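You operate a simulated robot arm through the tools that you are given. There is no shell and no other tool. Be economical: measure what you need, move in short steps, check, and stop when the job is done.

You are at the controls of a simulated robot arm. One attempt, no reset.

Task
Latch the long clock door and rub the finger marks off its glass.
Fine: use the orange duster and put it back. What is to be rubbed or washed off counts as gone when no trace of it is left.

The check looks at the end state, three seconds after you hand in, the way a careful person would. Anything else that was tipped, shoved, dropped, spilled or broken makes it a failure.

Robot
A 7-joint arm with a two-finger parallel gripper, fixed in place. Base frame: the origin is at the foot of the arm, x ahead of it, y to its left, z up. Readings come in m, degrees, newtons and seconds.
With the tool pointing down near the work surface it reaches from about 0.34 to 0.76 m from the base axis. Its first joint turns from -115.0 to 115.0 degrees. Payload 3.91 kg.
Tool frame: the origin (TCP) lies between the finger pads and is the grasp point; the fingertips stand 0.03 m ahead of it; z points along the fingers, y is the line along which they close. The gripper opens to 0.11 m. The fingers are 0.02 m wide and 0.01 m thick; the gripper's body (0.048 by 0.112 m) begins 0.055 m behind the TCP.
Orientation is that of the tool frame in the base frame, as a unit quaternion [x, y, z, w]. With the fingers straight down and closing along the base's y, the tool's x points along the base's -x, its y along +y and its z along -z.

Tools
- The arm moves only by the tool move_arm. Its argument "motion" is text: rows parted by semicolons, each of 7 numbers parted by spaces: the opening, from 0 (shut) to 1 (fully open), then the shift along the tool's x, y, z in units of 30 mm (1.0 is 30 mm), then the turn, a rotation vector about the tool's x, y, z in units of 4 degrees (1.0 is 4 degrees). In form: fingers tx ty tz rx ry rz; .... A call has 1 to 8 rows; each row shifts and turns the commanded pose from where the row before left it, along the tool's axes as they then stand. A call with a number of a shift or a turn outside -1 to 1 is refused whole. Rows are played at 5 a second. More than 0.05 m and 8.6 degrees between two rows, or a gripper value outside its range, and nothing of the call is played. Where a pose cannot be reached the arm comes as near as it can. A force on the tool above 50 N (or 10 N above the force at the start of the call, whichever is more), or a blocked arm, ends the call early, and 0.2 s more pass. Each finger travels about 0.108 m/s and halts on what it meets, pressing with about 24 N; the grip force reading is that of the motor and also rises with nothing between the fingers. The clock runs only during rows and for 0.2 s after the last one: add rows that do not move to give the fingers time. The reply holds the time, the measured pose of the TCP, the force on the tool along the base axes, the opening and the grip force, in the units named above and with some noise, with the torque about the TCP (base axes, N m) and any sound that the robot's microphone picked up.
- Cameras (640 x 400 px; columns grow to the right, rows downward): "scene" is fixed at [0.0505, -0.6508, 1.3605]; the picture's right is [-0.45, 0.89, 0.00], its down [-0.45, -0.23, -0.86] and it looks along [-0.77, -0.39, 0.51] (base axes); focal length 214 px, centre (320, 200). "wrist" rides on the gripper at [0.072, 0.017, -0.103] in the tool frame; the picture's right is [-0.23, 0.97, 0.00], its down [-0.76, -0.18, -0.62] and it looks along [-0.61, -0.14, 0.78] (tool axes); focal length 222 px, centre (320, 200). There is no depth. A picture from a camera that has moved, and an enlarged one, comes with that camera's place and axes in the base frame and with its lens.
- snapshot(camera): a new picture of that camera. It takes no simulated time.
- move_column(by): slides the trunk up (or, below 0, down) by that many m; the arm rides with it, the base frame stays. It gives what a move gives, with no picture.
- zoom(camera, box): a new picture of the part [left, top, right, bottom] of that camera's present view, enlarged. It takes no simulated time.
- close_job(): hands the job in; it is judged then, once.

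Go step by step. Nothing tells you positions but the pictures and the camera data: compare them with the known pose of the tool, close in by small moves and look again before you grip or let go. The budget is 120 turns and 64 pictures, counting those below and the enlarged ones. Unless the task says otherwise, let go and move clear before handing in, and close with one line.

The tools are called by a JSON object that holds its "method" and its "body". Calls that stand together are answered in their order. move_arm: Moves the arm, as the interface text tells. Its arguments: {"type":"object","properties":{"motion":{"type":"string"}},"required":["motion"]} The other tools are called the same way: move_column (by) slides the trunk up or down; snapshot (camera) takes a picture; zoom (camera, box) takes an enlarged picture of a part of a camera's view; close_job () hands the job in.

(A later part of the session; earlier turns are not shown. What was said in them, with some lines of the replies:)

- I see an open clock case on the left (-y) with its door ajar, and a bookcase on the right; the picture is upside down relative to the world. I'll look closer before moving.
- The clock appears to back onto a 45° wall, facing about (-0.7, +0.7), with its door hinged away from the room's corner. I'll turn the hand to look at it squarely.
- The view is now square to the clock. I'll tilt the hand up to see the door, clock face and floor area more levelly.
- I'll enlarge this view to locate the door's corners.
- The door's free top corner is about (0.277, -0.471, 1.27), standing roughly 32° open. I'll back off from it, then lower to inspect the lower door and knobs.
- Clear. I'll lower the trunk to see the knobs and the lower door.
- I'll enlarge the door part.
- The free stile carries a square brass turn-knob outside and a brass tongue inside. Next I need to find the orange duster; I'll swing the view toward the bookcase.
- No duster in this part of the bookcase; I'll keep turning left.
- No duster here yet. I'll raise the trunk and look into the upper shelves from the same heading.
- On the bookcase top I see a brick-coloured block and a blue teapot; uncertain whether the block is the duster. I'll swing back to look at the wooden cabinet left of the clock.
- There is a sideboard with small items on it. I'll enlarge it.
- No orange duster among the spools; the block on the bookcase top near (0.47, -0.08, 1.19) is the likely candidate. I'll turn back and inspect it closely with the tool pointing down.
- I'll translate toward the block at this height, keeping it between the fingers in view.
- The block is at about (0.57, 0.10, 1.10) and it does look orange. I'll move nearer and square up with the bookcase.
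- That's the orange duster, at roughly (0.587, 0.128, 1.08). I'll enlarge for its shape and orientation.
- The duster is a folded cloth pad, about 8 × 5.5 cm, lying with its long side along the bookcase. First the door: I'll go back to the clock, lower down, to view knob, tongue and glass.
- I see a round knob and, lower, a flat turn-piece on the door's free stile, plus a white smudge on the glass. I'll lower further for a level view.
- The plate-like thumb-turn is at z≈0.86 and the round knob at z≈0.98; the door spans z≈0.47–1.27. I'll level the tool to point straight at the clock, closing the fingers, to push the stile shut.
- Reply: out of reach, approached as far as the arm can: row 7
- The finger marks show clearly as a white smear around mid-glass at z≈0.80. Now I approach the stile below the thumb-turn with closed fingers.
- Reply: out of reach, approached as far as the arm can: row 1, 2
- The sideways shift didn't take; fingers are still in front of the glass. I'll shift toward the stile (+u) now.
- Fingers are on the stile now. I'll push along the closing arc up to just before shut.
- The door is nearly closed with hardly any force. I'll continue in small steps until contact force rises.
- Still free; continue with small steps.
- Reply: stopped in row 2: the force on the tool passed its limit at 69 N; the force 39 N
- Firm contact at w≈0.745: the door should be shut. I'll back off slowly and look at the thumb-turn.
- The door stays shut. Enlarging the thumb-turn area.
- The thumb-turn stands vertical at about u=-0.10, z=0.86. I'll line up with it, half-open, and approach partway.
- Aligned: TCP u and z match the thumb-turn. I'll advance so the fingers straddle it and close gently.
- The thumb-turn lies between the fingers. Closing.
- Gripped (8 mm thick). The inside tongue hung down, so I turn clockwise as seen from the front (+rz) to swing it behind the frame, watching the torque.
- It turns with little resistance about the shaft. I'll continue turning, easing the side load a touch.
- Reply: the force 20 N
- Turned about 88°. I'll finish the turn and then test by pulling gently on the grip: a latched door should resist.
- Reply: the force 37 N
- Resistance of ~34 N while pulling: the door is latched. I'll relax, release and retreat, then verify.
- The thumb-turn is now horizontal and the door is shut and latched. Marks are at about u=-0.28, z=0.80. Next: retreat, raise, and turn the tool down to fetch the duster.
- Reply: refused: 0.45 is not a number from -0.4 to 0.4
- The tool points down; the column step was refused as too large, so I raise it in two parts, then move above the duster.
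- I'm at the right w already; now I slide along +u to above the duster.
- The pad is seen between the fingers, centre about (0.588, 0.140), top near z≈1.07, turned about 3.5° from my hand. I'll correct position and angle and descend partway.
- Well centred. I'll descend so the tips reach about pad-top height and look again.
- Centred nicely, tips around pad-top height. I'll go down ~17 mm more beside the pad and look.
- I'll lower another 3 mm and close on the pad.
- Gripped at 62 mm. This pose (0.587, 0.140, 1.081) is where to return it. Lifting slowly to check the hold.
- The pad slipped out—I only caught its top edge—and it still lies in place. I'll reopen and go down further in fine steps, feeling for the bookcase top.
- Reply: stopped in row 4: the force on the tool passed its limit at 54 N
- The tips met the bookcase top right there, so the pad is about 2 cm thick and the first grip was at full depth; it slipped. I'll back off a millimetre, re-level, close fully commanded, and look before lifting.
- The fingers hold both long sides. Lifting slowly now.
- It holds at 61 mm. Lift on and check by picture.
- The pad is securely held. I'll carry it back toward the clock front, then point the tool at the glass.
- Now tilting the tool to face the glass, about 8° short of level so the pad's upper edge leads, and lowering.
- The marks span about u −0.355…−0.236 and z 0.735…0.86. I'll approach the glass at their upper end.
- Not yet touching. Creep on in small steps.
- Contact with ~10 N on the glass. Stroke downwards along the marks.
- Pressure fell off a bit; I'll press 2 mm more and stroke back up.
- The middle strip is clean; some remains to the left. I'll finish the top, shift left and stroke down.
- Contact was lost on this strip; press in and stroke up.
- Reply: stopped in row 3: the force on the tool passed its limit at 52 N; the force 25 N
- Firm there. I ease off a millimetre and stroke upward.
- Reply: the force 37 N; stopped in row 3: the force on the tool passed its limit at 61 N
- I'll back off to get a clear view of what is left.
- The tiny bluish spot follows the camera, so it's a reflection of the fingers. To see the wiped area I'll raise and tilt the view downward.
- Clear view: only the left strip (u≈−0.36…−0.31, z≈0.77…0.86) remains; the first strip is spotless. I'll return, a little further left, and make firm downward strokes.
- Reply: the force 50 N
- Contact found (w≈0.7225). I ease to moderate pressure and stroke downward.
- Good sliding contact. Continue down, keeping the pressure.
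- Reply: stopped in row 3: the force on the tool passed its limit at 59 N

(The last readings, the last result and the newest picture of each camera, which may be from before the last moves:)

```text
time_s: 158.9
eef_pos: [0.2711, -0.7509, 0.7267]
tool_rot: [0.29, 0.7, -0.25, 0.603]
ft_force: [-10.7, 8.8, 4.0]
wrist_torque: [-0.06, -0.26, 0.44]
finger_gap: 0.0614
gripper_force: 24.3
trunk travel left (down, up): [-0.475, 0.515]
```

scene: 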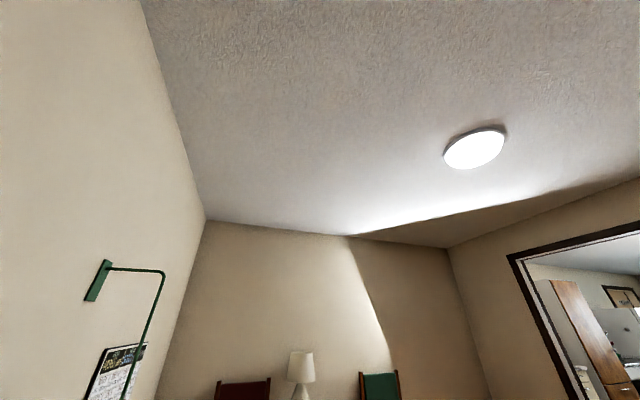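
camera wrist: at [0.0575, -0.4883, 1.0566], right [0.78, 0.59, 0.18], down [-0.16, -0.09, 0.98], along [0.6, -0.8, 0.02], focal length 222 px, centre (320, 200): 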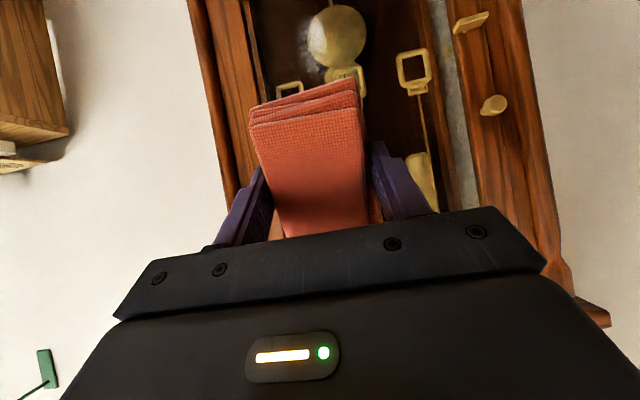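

{"method": "move_arm", "body": {"motion": "0 .5 0 .068 0 0 0; 0 .5 0 .068 0 0 0; 0 .5 0 .068 0 0 0; 0 .5 0 .068 0 0 0; 0 0 0 0 0 0 0"}}

{"method": "move_arm", "body": {"motion": "0 .028 0 -.2 0 0 0; 0 .139 0 -.99 0 0 0; 0 .139 0 -.99 0 0 0; 0 .139 0 -.99 0 0 0; 0 .139 0 -.99 0 0 0; 0 .139 0 -.99 0 0 0; 0 .139 0 -.99 0 0 0; 0 .139 0 -.99 0 0 0"}}

{"method": "move_column", "body": {"by": 0.35}}

{"method": "move_arm", "body": {"motion": "0 -.5 0 0 0 1 0; 0 0 0 0 0 1 0; 0 0 0 0 0 1 0; 0 0 0 0 0 1 0; 0 0 0 0 0 1 0; 0 0 0 0 0 1 0; 0 0 0 0 0 1 0; 0 0 0 0 0 0 0"}}

{"method": "zoom", "body": {"camera": "wrist", "box": [200, 0, 456, 120]}}

```text
time_s: 160.1
eef_pos: [0.2697, -0.7516, 0.6651]
tool_rot: [0.291, 0.7, -0.25, 0.602]
ft_force: [-2.1, 3.7, -2.0]
wrist_torque: [-0.15, -0.09, -0.06]
finger_gap: 0.0614
gripper_force: 24.4
trunk travel left (down, up): [-0.475, 0.515]
```

```text
time_s: 161.9
eef_pos: [0.1172, -0.5983, 0.6685]
tool_rot: [0.289, 0.7, -0.25, 0.603]
ft_force: [0.2, -0.1, -0.7]
wrist_torque: [0.0, -0.04, 0.0]
finger_gap: 0.0614
gripper_force: 23.8
trunk travel left (down, up): [-0.475, 0.515]
```

```text
time_s: 165.3
eef_pos: [0.1187, -0.599, 1.0189]
tool_rot: [0.29, 0.701, -0.249, 0.602]
ft_force: [0.2, 0.6, -0.7]
wrist_torque: [0.03, -0.03, -0.01]
finger_gap: 0.0613
gripper_force: 24.0
trunk travel left (down, up): [-0.825, 0.165]
```

```text
time_s: 167.1
eef_pos: [0.1199, -0.6007, 1.033]
tool_rot: [0.342, 0.826, -0.172, 0.415]
ft_force: [0.4, -0.4, -0.6]
wrist_torque: [-0.02, 0.0, -0.02]
finger_gap: 0.061
gripper_force: 23.7
trunk travel left (down, up): [-0.825, 0.165]
```

```text
2.50 times, centred on (328, 60) of wrist
camera zoom: at [0.042, -0.4997, 1.037], right [0.79, 0.59, 0.18], down [-0.16, -0.09, 0.98], along [0.6, -0.8, 0.02], focal length 555 px, centre (300, 550)
```

zoom: 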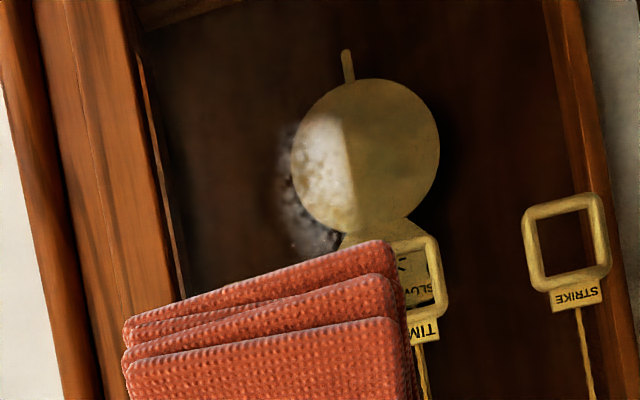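

The remaining strip wasn't touched properly: torque shows the pad bore only on its right (+u) side there. I'll yaw the hand 4° to match, flatten the tilt a bit, and centre on the strip.

{"method": "move_arm", "body": {"motion": "0 .5 .49 0 0 -1 0; 0 0 0 0 0 -1 0; 0 0 0 0 0 -1 0; 0 0 0 0 0 -1 0; 0 0 0 0 0 -1 0; 0 0 0 0 0 -1 0; 0 0 0 0 0 -1 0; 0 0 0 0 0 -1 0"}}

{"method": "move_column", "body": {"by": -0.17}}

{"method": "move_arm", "body": {"motion": "0 -.07 0 .998 0 0 0; 0 -.07 0 .998 0 0 0; 0 -.07 0 .998 0 0 0; 0 -.07 0 .998 0 0 0; 0 -.07 0 .998 0 0 0; 0 -.07 0 .998 0 0 0; 0 -.02 0 .3 0 0 0; 0 0 0 0 -1 0 0"}}

```text
time_s: 168.9
eef_pos: [0.1241, -0.5843, 1.0213]
tool_rot: [0.281, 0.679, -0.26, 0.627]
ft_force: [0.3, -0.7, -1.4]
wrist_torque: [0.0, 0.01, 0.01]
finger_gap: 0.0613
gripper_force: 24.2
trunk travel left (down, up): [-0.825, 0.165]
```

```text
time_s: 170.8
eef_pos: [0.1237, -0.5844, 0.8505]
tool_rot: [0.28, 0.679, -0.259, 0.627]
ft_force: [-0.4, -0.1, -1.1]
wrist_torque: [0.0, -0.03, 0.02]
finger_gap: 0.061
gripper_force: 24.0
trunk travel left (down, up): [-0.655, 0.335]
```

```text
time_s: 172.6
eef_pos: [0.2573, -0.7159, 0.8482]
tool_rot: [0.26, 0.688, -0.235, 0.636]
ft_force: [-0.3, -0.8, -0.1]
wrist_torque: [0.03, 0.0, 0.0]
finger_gap: 0.0611
gripper_force: 24.2
trunk travel left (down, up): [-0.655, 0.335]
```

{"method": "move_arm", "body": {"motion": "0 -.02 -.02 .33 0 0 0; 0 -.02 -.02 .33 0 0 0; 0 -.01 -.01 .2 0 0 0; 0 0 0 0 0 0 0"}}

{"method": "move_arm", "body": {"motion": "0 0 0 .07 0 0 0; 0 0 0 0 0 0 0"}}

{"method": "move_arm", "body": {"motion": "0 0 0 .07 0 0 0; 0 0 0 0 0 0 0"}}

```text
time_s: 173.6
eef_pos: [0.2759, -0.7339, 0.8485]
tool_rot: [0.26, 0.686, -0.237, 0.637]
ft_force: [0.2, -0.2, 0.3]
wrist_torque: [-0.01, -0.02, -0.01]
finger_gap: 0.0612
gripper_force: 23.6
trunk travel left (down, up): [-0.655, 0.335]
```

```text
time_s: 174.2
eef_pos: [0.2762, -0.7359, 0.8499]
tool_rot: [0.259, 0.688, -0.236, 0.636]
ft_force: [-0.1, 0.1, -0.3]
wrist_torque: [0.01, 0.01, -0.01]
finger_gap: 0.0614
gripper_force: 23.8
trunk travel left (down, up): [-0.655, 0.335]
```

```text
time_s: 174.8
eef_pos: [0.2786, -0.7371, 0.8475]
tool_rot: [0.259, 0.687, -0.236, 0.636]
ft_force: [0.3, 1.4, -0.6]
wrist_torque: [-0.01, -0.02, 0.0]
finger_gap: 0.0613
gripper_force: 24.2
trunk travel left (down, up): [-0.655, 0.335]
```

{"method": "move_arm", "body": {"motion": "0 0 0 .07 0 0 0; 0 0 0 0 0 0 0"}}

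{"method": "move_arm", "body": {"motion": "0 0 0 .06 0 0 0; 0 0 0 0 0 0 0"}}

```text
time_s: 175.4
eef_pos: [0.2794, -0.7376, 0.8501]
tool_rot: [0.26, 0.687, -0.236, 0.636]
ft_force: [-4.5, 9.2, -0.1]
wrist_torque: [-0.09, -0.03, -0.28]
finger_gap: 0.0611
gripper_force: 23.9
trunk travel left (down, up): [-0.655, 0.335]
```

```text
time_s: 176.0
eef_pos: [0.2795, -0.7383, 0.8491]
tool_rot: [0.26, 0.688, -0.236, 0.635]
ft_force: [-15.3, 22.0, -0.9]
wrist_torque: [-0.08, -0.11, -0.85]
finger_gap: 0.0611
gripper_force: 23.9
trunk travel left (down, up): [-0.655, 0.335]
```

Now the left fingertip was bearing instead. I'll back off, take most of the yaw out, and tilt 12° so only the pad's edge can touch.

{"method": "move_arm", "body": {"motion": "0 0 0 -.5 0 0 0; 0 0 0 -.3 .6 0 0; 0 0 0 0 0 1 0; 0 0 0 0 0 1 0; 0 0 0 0 0 0 0"}}

{"method": "move_arm", "body": {"motion": "0 -.05 0 .25 0 0 0; 0 -.05 0 .25 0 0 0; 0 0 0 0 0 0 0"}}

{"method": "move_arm", "body": {"motion": "0 -.015 0 .07 0 0 0; 0 0 0 0 0 0 0"}}

{"method": "move_arm", "body": {"motion": "0 -.015 0 .07 0 0 0; 0 0 0 0 0 0 0"}}

```text
time_s: 177.2
eef_pos: [0.2644, -0.7254, 0.8498]
tool_rot: [0.29, 0.724, -0.232, 0.581]
ft_force: [-0.1, 0.1, 0.0]
wrist_torque: [0.0, -0.05, 0.01]
finger_gap: 0.061
gripper_force: 24.2
trunk travel left (down, up): [-0.655, 0.335]
```

```text
time_s: 178.0
eef_pos: [0.2757, -0.7367, 0.8479]
tool_rot: [0.29, 0.725, -0.23, 0.581]
ft_force: [-0.3, -0.3, -1.0]
wrist_torque: [-0.03, 0.03, 0.01]
finger_gap: 0.0614
gripper_force: 23.9
trunk travel left (down, up): [-0.655, 0.335]
```

```text
time_s: 178.6
eef_pos: [0.2764, -0.7365, 0.8493]
tool_rot: [0.29, 0.725, -0.231, 0.581]
ft_force: [-0.1, -0.3, -0.2]
wrist_torque: [0.03, 0.0, -0.01]
finger_gap: 0.0615
gripper_force: 23.7
trunk travel left (down, up): [-0.655, 0.335]
```

```text
time_s: 179.2
eef_pos: [0.2777, -0.7384, 0.8483]
tool_rot: [0.29, 0.724, -0.231, 0.581]
ft_force: [-6.4, 9.1, -2.2]
wrist_torque: [-0.37, -0.25, -0.25]
finger_gap: 0.0614
gripper_force: 24.2
trunk travel left (down, up): [-0.655, 0.335]
```

The pad's upper edge is touching now (left end first). I trim the yaw by 1°, press slightly, and stroke down in small pieces.

{"method": "move_arm", "body": {"motion": "0 0 0 .06 .25 0 0; 0 .49 0 .11 0 0 0; 0 .49 0 .11 0 0 0; 0 0 0 0 0 0 0"}}

{"method": "move_arm", "body": {"motion": "0 .49 0 .11 0 0 0; 0 .49 0 .11 0 0 0; 0 0 0 0 0 0 0"}}

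{"method": "move_arm", "body": {"motion": "0 .49 0 .11 0 0 0; 0 .49 0 .11 0 0 0; 0 0 0 0 0 0 0"}}

{"method": "move_arm", "body": {"motion": "0 .49 0 .11 0 0 0; 0 .49 0 .11 0 0 0; 0 0 0 0 0 0 0"}}

```text
time_s: 180.2
eef_pos: [0.2794, -0.7397, 0.8179]
tool_rot: [0.294, 0.722, -0.238, 0.58]
ft_force: [-7.2, 6.9, 1.3]
wrist_torque: [-0.45, -0.37, -0.31]
finger_gap: 0.0614
gripper_force: 24.2
trunk travel left (down, up): [-0.655, 0.335]
```

```text
time_s: 181.0
eef_pos: [0.2793, -0.7385, 0.7892]
tool_rot: [0.295, 0.722, -0.237, 0.579]
ft_force: [-7.9, 8.0, 2.7]
wrist_torque: [-0.47, -0.37, -0.28]
finger_gap: 0.0613
gripper_force: 24.1
trunk travel left (down, up): [-0.655, 0.335]
```

```text
time_s: 181.8
eef_pos: [0.2814, -0.7381, 0.7585]
tool_rot: [0.295, 0.723, -0.237, 0.578]
ft_force: [-7.0, 7.9, 0.0]
wrist_torque: [-0.45, -0.27, -0.26]
finger_gap: 0.0613
gripper_force: 23.8
trunk travel left (down, up): [-0.655, 0.335]
```

```text
time_s: 182.6
eef_pos: [0.2812, -0.7398, 0.727]
tool_rot: [0.294, 0.723, -0.237, 0.579]
ft_force: [-1.9, 5.0, -1.3]
wrist_torque: [-0.14, -0.1, -0.09]
finger_gap: 0.0612
gripper_force: 23.4
trunk travel left (down, up): [-0.655, 0.335]
```

Smooth contact of ~10 N. I trim the yaw a little more so the right end bears too, and stroke back up.

{"method": "move_arm", "body": {"motion": "0 0 0 .07 .4 0 0; 0 -.49 0 -.1 0 0 0; 0 -.49 0 -.1 0 0 0; 0 0 0 0 0 0 0"}}

{"method": "move_arm", "body": {"motion": "0 -.49 0 -.1 0 0 0; 0 -.49 0 -.1 0 0 0; 0 0 0 0 0 0 0"}}

{"method": "move_arm", "body": {"motion": "0 -.49 0 -.1 0 0 0; 0 -.49 0 -.1 0 0 0; 0 0 0 0 0 0 0"}}

{"method": "move_arm", "body": {"motion": "0 -.49 0 -.1 0 0 0; 0 -.49 0 -.1 0 0 0; 0 0 0 0 0 0 0"}}

```text
time_s: 183.6
eef_pos: [0.2793, -0.7401, 0.7565]
tool_rot: [0.304, 0.72, -0.247, 0.574]
ft_force: [-16.2, 15.9, -10.0]
wrist_torque: [-0.18, 0.25, 0.76]
finger_gap: 0.0615
gripper_force: 23.7
trunk travel left (down, up): [-0.655, 0.335]
```

```text
time_s: 184.4
eef_pos: [0.2806, -0.74, 0.7874]
tool_rot: [0.302, 0.72, -0.245, 0.575]
ft_force: [-27.7, 23.3, -10.4]
wrist_torque: [-0.24, 0.44, 1.08]
finger_gap: 0.0615
gripper_force: 23.9
trunk travel left (down, up): [-0.655, 0.335]
```

```text
time_s: 184.9
eef_pos: [0.2778, -0.7415, 0.7983]
tool_rot: [0.306, 0.722, -0.245, 0.571]
ft_force: [-0.3, -0.2, -0.3]
wrist_torque: [-0.01, -0.03, 0.03]
finger_gap: 0.0611
gripper_force: 24.2
trunk travel left (down, up): [-0.655, 0.335]
stopped in row 2: the force on the tool passed its limit at 56 N (the readings are from after the stop); the commanded pose is now the measured one
```

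```text
time_s: 185.7
eef_pos: [0.2789, -0.7418, 0.8288]
tool_rot: [0.307, 0.721, -0.245, 0.57]
ft_force: [-10.5, 11.0, -4.8]
wrist_torque: [0.01, -0.01, 0.52]
finger_gap: 0.0613
gripper_force: 24.3
trunk travel left (down, up): [-0.655, 0.335]
```

Right end bore on the way up. One more downward stroke, then inspect.

{"method": "move_arm", "body": {"motion": "0 -.4 0 -.09 0 0 0; 0 .49 0 .11 0 0 0; 0 .49 0 .105 0 0 0; 0 .49 0 .105 0 0 0; 0 .49 0 .105 0 0 0; 0 0 0 0 0 0 0"}}

{"method": "move_arm", "body": {"motion": "0 .49 0 .105 0 0 0; 0 .49 0 .105 0 0 0; 0 .49 0 .105 0 0 0; 0 .49 0 .105 0 0 0; 0 .49 0 .105 0 0 0; 0 0 0 0 0 0 0"}}

{"method": "move_arm", "body": {"motion": "0 .04 0 -.2 0 0 0; 0 .2 0 -.97 0 0 0; 0 .2 0 -.97 0 0 0; 0 .2 0 -.97 0 0 0; 0 .2 0 -.97 0 0 0; 0 .2 0 -.97 0 0 0; 0 .2 0 -.97 0 0 0; 0 .2 0 -.97 0 0 0"}}

{"method": "move_column", "body": {"by": 0.33}}

{"method": "move_arm", "body": {"motion": "0 -.5 0 0 0 1 0; 0 0 0 0 0 1 0; 0 0 0 0 0 1 0; 0 0 0 0 0 1 0; 0 0 0 0 0 1 0; 0 0 0 0 0 1 0; 0 0 0 0 0 .5 0; 0 0 0 0 0 0 0"}}

{"method": "zoom", "body": {"camera": "wrist", "box": [200, 0, 456, 120]}}

```text
time_s: 187.1
eef_pos: [0.2792, -0.7412, 0.7793]
tool_rot: [0.305, 0.722, -0.244, 0.571]
ft_force: [-2.2, 6.2, -2.0]
wrist_torque: [-0.12, 0.03, 0.27]
finger_gap: 0.0613
gripper_force: 23.8
trunk travel left (down, up): [-0.655, 0.335]
```

```text
time_s: 188.5
eef_pos: [0.2768, -0.7412, 0.7049]
tool_rot: [0.305, 0.721, -0.245, 0.571]
ft_force: [-0.5, 0.3, -0.1]
wrist_torque: [-0.05, 0.03, 0.02]
finger_gap: 0.0612
gripper_force: 24.2
trunk travel left (down, up): [-0.655, 0.335]
```

```text
time_s: 190.3
eef_pos: [0.1281, -0.5868, 0.7099]
tool_rot: [0.306, 0.721, -0.246, 0.571]
ft_force: [-0.2, 0.1, 0.0]
wrist_torque: [0.02, -0.01, 0.0]
finger_gap: 0.0611
gripper_force: 24.0
trunk travel left (down, up): [-0.655, 0.335]
```

```text
time_s: 193.6
eef_pos: [0.1278, -0.5876, 1.0405]
tool_rot: [0.305, 0.722, -0.244, 0.571]
ft_force: [0.1, 0.7, -0.4]
wrist_torque: [0.0, 0.0, 0.03]
finger_gap: 0.0612
gripper_force: 24.1
trunk travel left (down, up): [-0.985, 0.005]
```

```text
time_s: 195.4
eef_pos: [0.131, -0.5893, 1.0542]
tool_rot: [0.352, 0.832, -0.169, 0.395]
ft_force: [-0.5, 0.4, -1.4]
wrist_torque: [-0.01, -0.02, 0.01]
finger_gap: 0.0615
gripper_force: 24.6
trunk travel left (down, up): [-0.985, 0.005]
```

```text
2.50 times, centred on (328, 60) of wrist
camera zoom: at [0.054, -0.4876, 1.065], right [0.8, 0.57, 0.17], down [-0.13, -0.12, 0.98], along [0.58, -0.81, -0.02], focal length 555 px, centre (300, 550)
```

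zoom: 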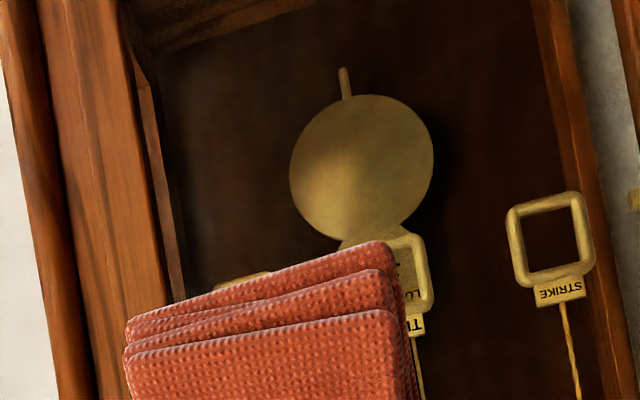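

The glass looks clean there. On the way back I'll slide right and check the same glass from the side, unobstructed by the pad.

{"method": "move_arm", "body": {"motion": "0 .2 1 -.2 0 0 0; 0 .2 1 -.2 0 0 0; 0 .2 1 -.2 0 0 0; 0 .2 1 -.2 0 0 0; 0 .2 1 -.2 0 0 0; 0 .2 1 -.2 0 0 0; 0 0 0 0 0 0 0"}}

{"method": "snapshot", "body": {"camera": "wrist"}}

```text
time_s: 197.0
eef_pos: [0.2226, -0.4291, 1.0476]
tool_rot: [0.353, 0.832, -0.17, 0.394]
ft_force: [0.0, -0.3, -0.5]
wrist_torque: [0.02, 0.04, 0.03]
finger_gap: 0.0614
gripper_force: 24.3
trunk travel left (down, up): [-0.985, 0.005]
```

```text
6 pictures are left
camera wrist: at [0.1471, -0.3277, 1.0571], right [0.8, 0.57, 0.17], down [-0.13, -0.12, 0.98], along [0.58, -0.81, -0.02], focal length 222 px, centre (320, 200)
```

wrist: 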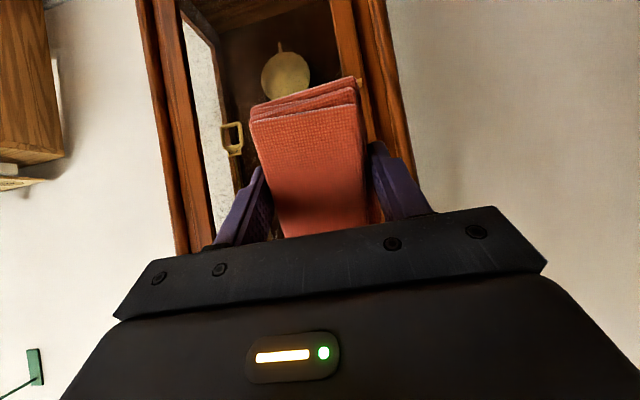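

{"method": "zoom", "body": {"camera": "wrist", "box": [150, 20, 350, 220]}}

```text
2.00 times, centred on (250, 120) of wrist
camera zoom: at [0.1471, -0.3277, 1.0571], right [0.8, 0.57, 0.17], down [-0.13, -0.12, 0.98], along [0.58, -0.81, -0.02], focal length 444 px, centre (460, 360)
```

zoom: 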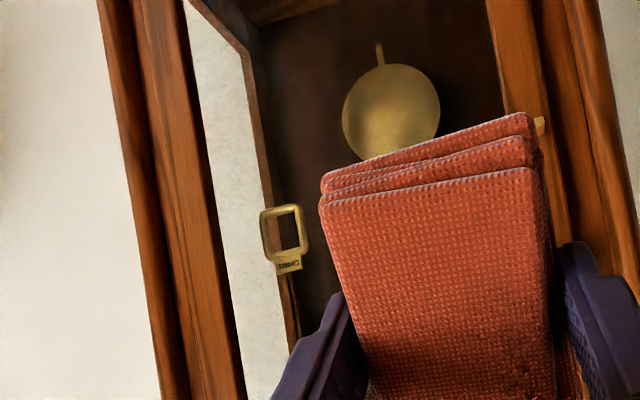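

The glass shows no trace. Now to put the duster back: first turn the tool straight down again.

{"method": "move_arm", "body": {"motion": "0 0 0 0 0 1 0; 0 0 0 0 0 1 0; 0 0 0 0 0 1 0; 0 0 0 0 0 1 0; 0 0 0 0 0 1 0; 0 0 0 0 0 1 0; 0 0 0 0 0 1 0; 0 0 0 0 0 1 0"}}

{"method": "move_arm", "body": {"motion": "0 0 0 0 0 1 0; 0 0 0 0 0 1 0; 0 0 0 0 0 1 0; 0 0 0 0 0 1 0; 0 0 0 0 0 .7 0; 0 0 0 0 0 0 0"}}

{"method": "move_arm", "body": {"motion": "0 0 0 -1 0 0 0; 0 0 0 -1 0 0 0; 0 0 0 -1 0 0 0; 0 0 0 -1 0 0 0; 0 0 0 -1 0 0 0; 0 0 0 0 0 0 0"}}

```text
time_s: 198.8
eef_pos: [0.2242, -0.4273, 1.0486]
tool_rot: [0.387, 0.908, -0.065, 0.149]
ft_force: [-0.6, 0.3, -0.2]
wrist_torque: [-0.02, 0.04, 0.0]
finger_gap: 0.0611
gripper_force: 24.1
trunk travel left (down, up): [-0.985, 0.005]
```

```text
time_s: 200.2
eef_pos: [0.2255, -0.4285, 1.0483]
tool_rot: [0.392, 0.92, -0.003, -0.001]
ft_force: [-0.3, -0.5, -0.7]
wrist_torque: [0.01, 0.0, -0.01]
finger_gap: 0.0614
gripper_force: 23.7
trunk travel left (down, up): [-0.985, 0.005]
```

```text
time_s: 201.6
eef_pos: [0.2249, -0.4271, 1.2003]
tool_rot: [0.392, 0.92, -0.003, -0.002]
ft_force: [0.8, 0.0, 0.0]
wrist_torque: [0.02, -0.01, 0.01]
finger_gap: 0.0612
gripper_force: 24.6
trunk travel left (down, up): [-0.985, 0.005]
```

Tool vertical at z=1.20. Carry the duster back over the bookcase.

{"method": "move_arm", "body": {"motion": "0 .24 .991 0 0 0 0; 0 .24 .991 0 0 0 0; 0 .24 .991 0 0 0 0; 0 .24 .991 0 0 0 0; 0 .24 .991 0 0 0 0; 0 .24 .991 0 0 0 0; 0 .24 .991 0 0 0 0; 0 .24 .991 0 0 0 0"}}

{"method": "move_arm", "body": {"motion": "0 .24 .991 0 0 0 0; 0 .24 .991 0 0 0 0; 0 .24 .991 0 0 0 0; 0 .24 .991 0 0 0 0; 0 .24 .991 0 0 0 0; 0 .24 .991 0 0 0 0; 0 .24 .991 0 0 0 0; 0 .24 .991 0 0 0 0"}}

{"method": "move_arm", "body": {"motion": "0 .24 .991 0 0 0 0; 0 .24 .991 0 0 0 0; 0 .24 .991 0 0 0 0; 0 .24 .991 0 0 0 0; 0 .24 .991 0 0 0 0; 0 .24 .8 0 0 0 0; 0 0 0 0 -.1 0 .58; 0 0 0 0 0 0 0"}}

{"method": "snapshot", "body": {"camera": "wrist"}}

```text
time_s: 203.4
eef_pos: [0.3574, -0.2176, 1.1984]
tool_rot: [0.391, 0.92, -0.002, -0.001]
ft_force: [-0.4, -0.2, 0.3]
wrist_torque: [0.03, 0.0, 0.03]
finger_gap: 0.0613
gripper_force: 23.9
trunk travel left (down, up): [-0.985, 0.005]
```

```text
time_s: 205.2
eef_pos: [0.4869, -0.0132, 1.198]
tool_rot: [0.391, 0.92, -0.003, 0.0]
ft_force: [0.1, 1.1, -0.5]
wrist_torque: [0.01, 0.03, -0.02]
finger_gap: 0.0614
gripper_force: 24.2
trunk travel left (down, up): [-0.985, 0.005]
```

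```text
time_s: 207.0
eef_pos: [0.5823, 0.1366, 1.1948]
tool_rot: [0.411, 0.912, 0.0, 0.001]
ft_force: [-0.2, 1.1, -1.1]
wrist_torque: [-0.01, -0.02, -0.01]
finger_gap: 0.0613
gripper_force: 24.0
trunk travel left (down, up): [-0.985, 0.005]
```

```text
4 pictures are left
camera wrist: at [0.5466, 0.2005, 1.2989], right [0.88, 0.48, 0.0], down [0.37, -0.69, 0.62], along [0.3, -0.55, -0.78], focal length 222 px, centre (320, 200)
```

wrist: 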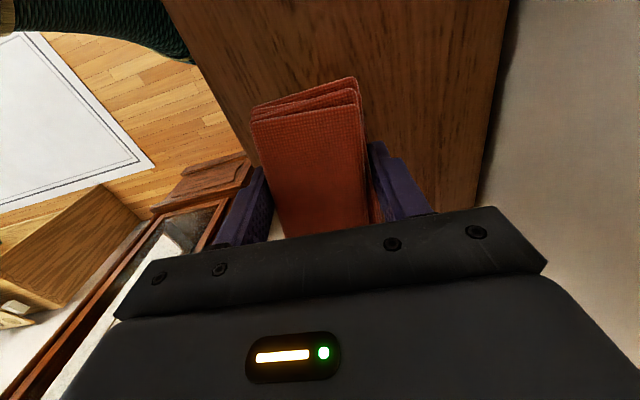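

Small trim, then descend to just above the shelf.

{"method": "move_arm", "body": {"motion": "0 0 .2 .8 0 0 0; 0 0 0 .8 0 0 0; 0 0 0 .8 0 0 0; 0 0 0 .6 0 0 0; 0 0 0 .4 0 0 0; 0 0 0 .15 0 0 0; 0 0 0 0 0 0 0"}}

{"method": "move_arm", "body": {"motion": "0 0 0 .07 0 0 0; 0 0 0 0 0 0 0"}}

```text
time_s: 208.6
eef_pos: [0.5878, 0.1417, 1.0901]
tool_rot: [0.41, 0.912, 0.001, 0.0]
ft_force: [-0.2, -0.2, -0.9]
wrist_torque: [-0.01, -0.02, -0.03]
finger_gap: 0.0612
gripper_force: 23.6
trunk travel left (down, up): [-0.985, 0.005]
```

```text
time_s: 209.2
eef_pos: [0.5865, 0.1406, 1.087]
tool_rot: [0.41, 0.912, 0.0, 0.0]
ft_force: [0.3, 0.6, -0.4]
wrist_torque: [-0.02, 0.01, 0.02]
finger_gap: 0.0611
gripper_force: 24.8
trunk travel left (down, up): [-0.985, 0.005]
```

{"method": "move_arm", "body": {"motion": "0 0 0 .07 0 0 0; 0 0 0 .06 0 0 0; 0 0 0 0 0 0 0"}}

{"method": "move_arm", "body": {"motion": "0 0 0 .05 0 0 0; 0 0 0 0 0 0 0"}}

```text
time_s: 210.0
eef_pos: [0.5859, 0.1403, 1.0848]
tool_rot: [0.41, 0.912, 0.002, 0.002]
ft_force: [1.9, 0.9, 16.2]
wrist_torque: [0.43, 0.68, -0.04]
finger_gap: 0.0615
gripper_force: 24.1
trunk travel left (down, up): [-0.985, 0.005]
```

```text
time_s: 210.6
eef_pos: [0.5867, 0.1389, 1.0836]
tool_rot: [0.411, 0.912, 0.002, 0.002]
ft_force: [5.2, -0.2, 18.2]
wrist_torque: [0.56, 0.44, -0.15]
finger_gap: 0.0615
gripper_force: 24.1
trunk travel left (down, up): [-0.985, 0.005]
```

The pad rests on the shelf. Ease off, open, and rise straight up.

{"method": "move_arm", "body": {"motion": "0 0 0 -.05 0 0 0; .6 0 0 0 0 0 0; .8 0 0 0 0 0 0; 1 0 0 0 0 0 0; 1 0 0 0 0 0 0; 1 0 0 -.5 0 0 0; 1 0 0 -1 0 0 0; 1 0 0 -1 0 0 0"}}

{"method": "move_arm", "body": {"motion": "1 0 0 -1 0 0 0; 1 0 0 -.5 0 0 0; 1 0 0 0 0 0 0"}}

{"method": "snapshot", "body": {"camera": "wrist"}}

```text
time_s: 212.4
eef_pos: [0.5857, 0.1381, 1.1609]
tool_rot: [0.41, 0.912, 0.001, 0.0]
ft_force: [-0.4, -0.5, 1.2]
wrist_torque: [-0.01, 0.0, 0.01]
finger_gap: 0.1104
gripper_force: 0.0
trunk travel left (down, up): [-0.985, 0.005]
```

```text
time_s: 213.2
eef_pos: [0.5876, 0.1388, 1.2051]
tool_rot: [0.41, 0.912, 0.0, 0.001]
ft_force: [0.0, 0.5, -0.6]
wrist_torque: [0.01, 0.02, 0.02]
finger_gap: 0.1101
gripper_force: 0.1
trunk travel left (down, up): [-0.985, 0.005]
```

```text
3 pictures are left
camera wrist: at [0.5509, 0.2037, 1.3089], right [0.88, 0.48, 0.0], down [0.37, -0.69, 0.62], along [0.3, -0.55, -0.78], focal length 222 px, centre (320, 200)
```

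wrist: 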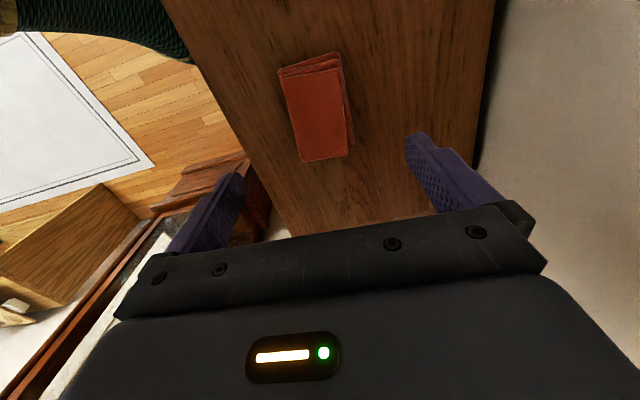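

The duster is back as it was. I'll make a last check of the latch and glass with the empty hand.

{"method": "move_arm", "body": {"motion": "1 -.258 -.954 0 0 0 0; 1 -.258 -.954 0 0 0 0; 1 -.258 -.954 0 0 0 0; 1 -.258 -.954 0 0 0 0; 1 -.258 -.954 0 0 0 0; 1 -.258 -.954 0 0 0 0; 1 -.258 -.954 0 0 0 0; 1 -.258 -.954 0 0 0 0"}}

{"method": "move_arm", "body": {"motion": "1 -.258 -.954 0 0 0 0; 1 -.258 -.954 0 0 0 0; 1 -.258 -.954 0 0 0 0; 1 -.258 -.954 0 0 0 0; 1 -.258 -.954 0 0 0 0; 1 -.258 -.954 0 0 0 0; 1 -.258 -.954 0 0 0 0; 1 -.258 -.954 0 0 0 0"}}

{"method": "move_arm", "body": {"motion": "1 0 -.954 0 0 -1 0; 1 0 -.5 0 0 -1 0; 1 0 0 0 0 -1 0; 1 0 0 0 0 -1 0; 1 0 0 0 0 -1 0; 1 0 0 0 0 -1 0; 1 0 0 0 0 -.5 0; 1 0 0 0 0 0 0"}}

{"method": "move_column", "body": {"by": -0.08}}

{"method": "snapshot", "body": {"camera": "wrist"}}

```text
time_s: 215.0
eef_pos: [0.4571, -0.0606, 1.2031]
tool_rot: [0.411, 0.912, 0.002, 0.0]
ft_force: [-0.3, -0.7, -0.3]
wrist_torque: [0.01, -0.02, 0.01]
finger_gap: 0.1099
gripper_force: 0.0
trunk travel left (down, up): [-0.985, 0.005]
```

```text
time_s: 216.8
eef_pos: [0.3249, -0.2564, 1.2026]
tool_rot: [0.41, 0.912, 0.002, 0.001]
ft_force: [-0.2, 0.1, -0.2]
wrist_torque: [0.03, 0.0, 0.04]
finger_gap: 0.1102
gripper_force: 0.1
trunk travel left (down, up): [-0.985, 0.005]
```

```text
time_s: 218.6
eef_pos: [0.2943, -0.2879, 1.202]
tool_rot: [0.4, 0.889, -0.09, 0.205]
ft_force: [0.1, -0.1, -1.0]
wrist_torque: [0.01, -0.01, 0.02]
finger_gap: 0.1099
gripper_force: 0.1
out of reach, approached as far as the arm can: row 7
trunk travel left (down, up): [-0.985, 0.005]
```

```text
time_s: 219.7
eef_pos: [0.2939, -0.2873, 1.1238]
tool_rot: [0.4, 0.889, -0.091, 0.205]
ft_force: [0.1, -0.9, 0.9]
wrist_torque: [0.02, -0.02, -0.04]
finger_gap: 0.1103
gripper_force: 0.1
trunk travel left (down, up): [-0.905, 0.085]
```

```text
2 pictures are left
camera wrist: at [0.2335, -0.1948, 1.1843], right [0.86, 0.49, 0.1], down [0.14, -0.43, 0.89], along [0.48, -0.76, -0.44], focal length 222 px, centre (320, 200)
```

wrist: 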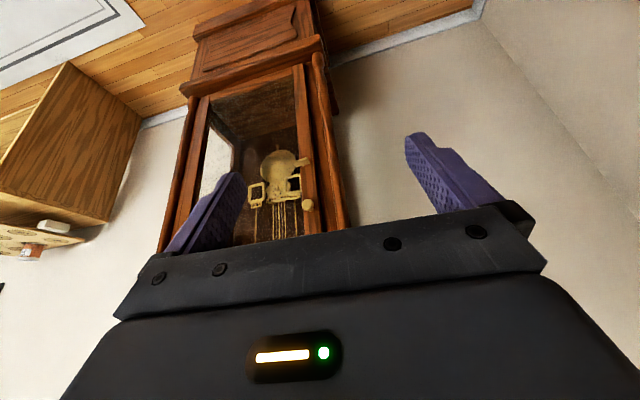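

{"method": "zoom", "body": {"camera": "wrist", "box": [180, 70, 350, 240]}}

```text
2.35 times, centred on (265, 155) of wrist
camera zoom: at [0.2335, -0.1948, 1.1843], right [0.86, 0.49, 0.1], down [0.14, -0.43, 0.89], along [0.48, -0.76, -0.44], focal length 523 px, centre (449, 306)
```

zoom: 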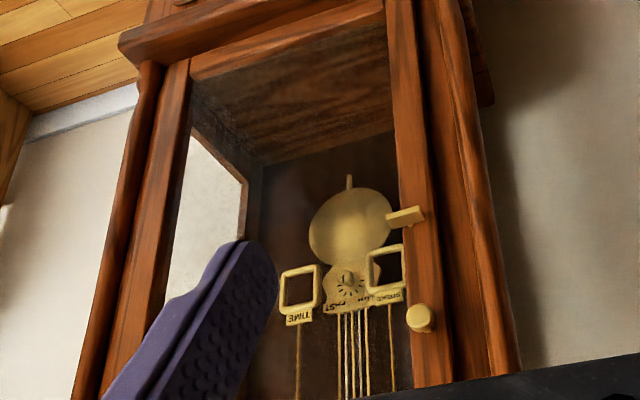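

The door sits flush with its thumb-turn horizontal. The glass shows no marks, the duster is back in place and the hand is clear, so I'm handing in.

{"method": "close_job", "body": {}}

```text
The job is handed in.
```

The clock door is shut and latched (it held against a pull of about 34 N), no finger marks show on its glass, and the orange duster is back on the bookcase.
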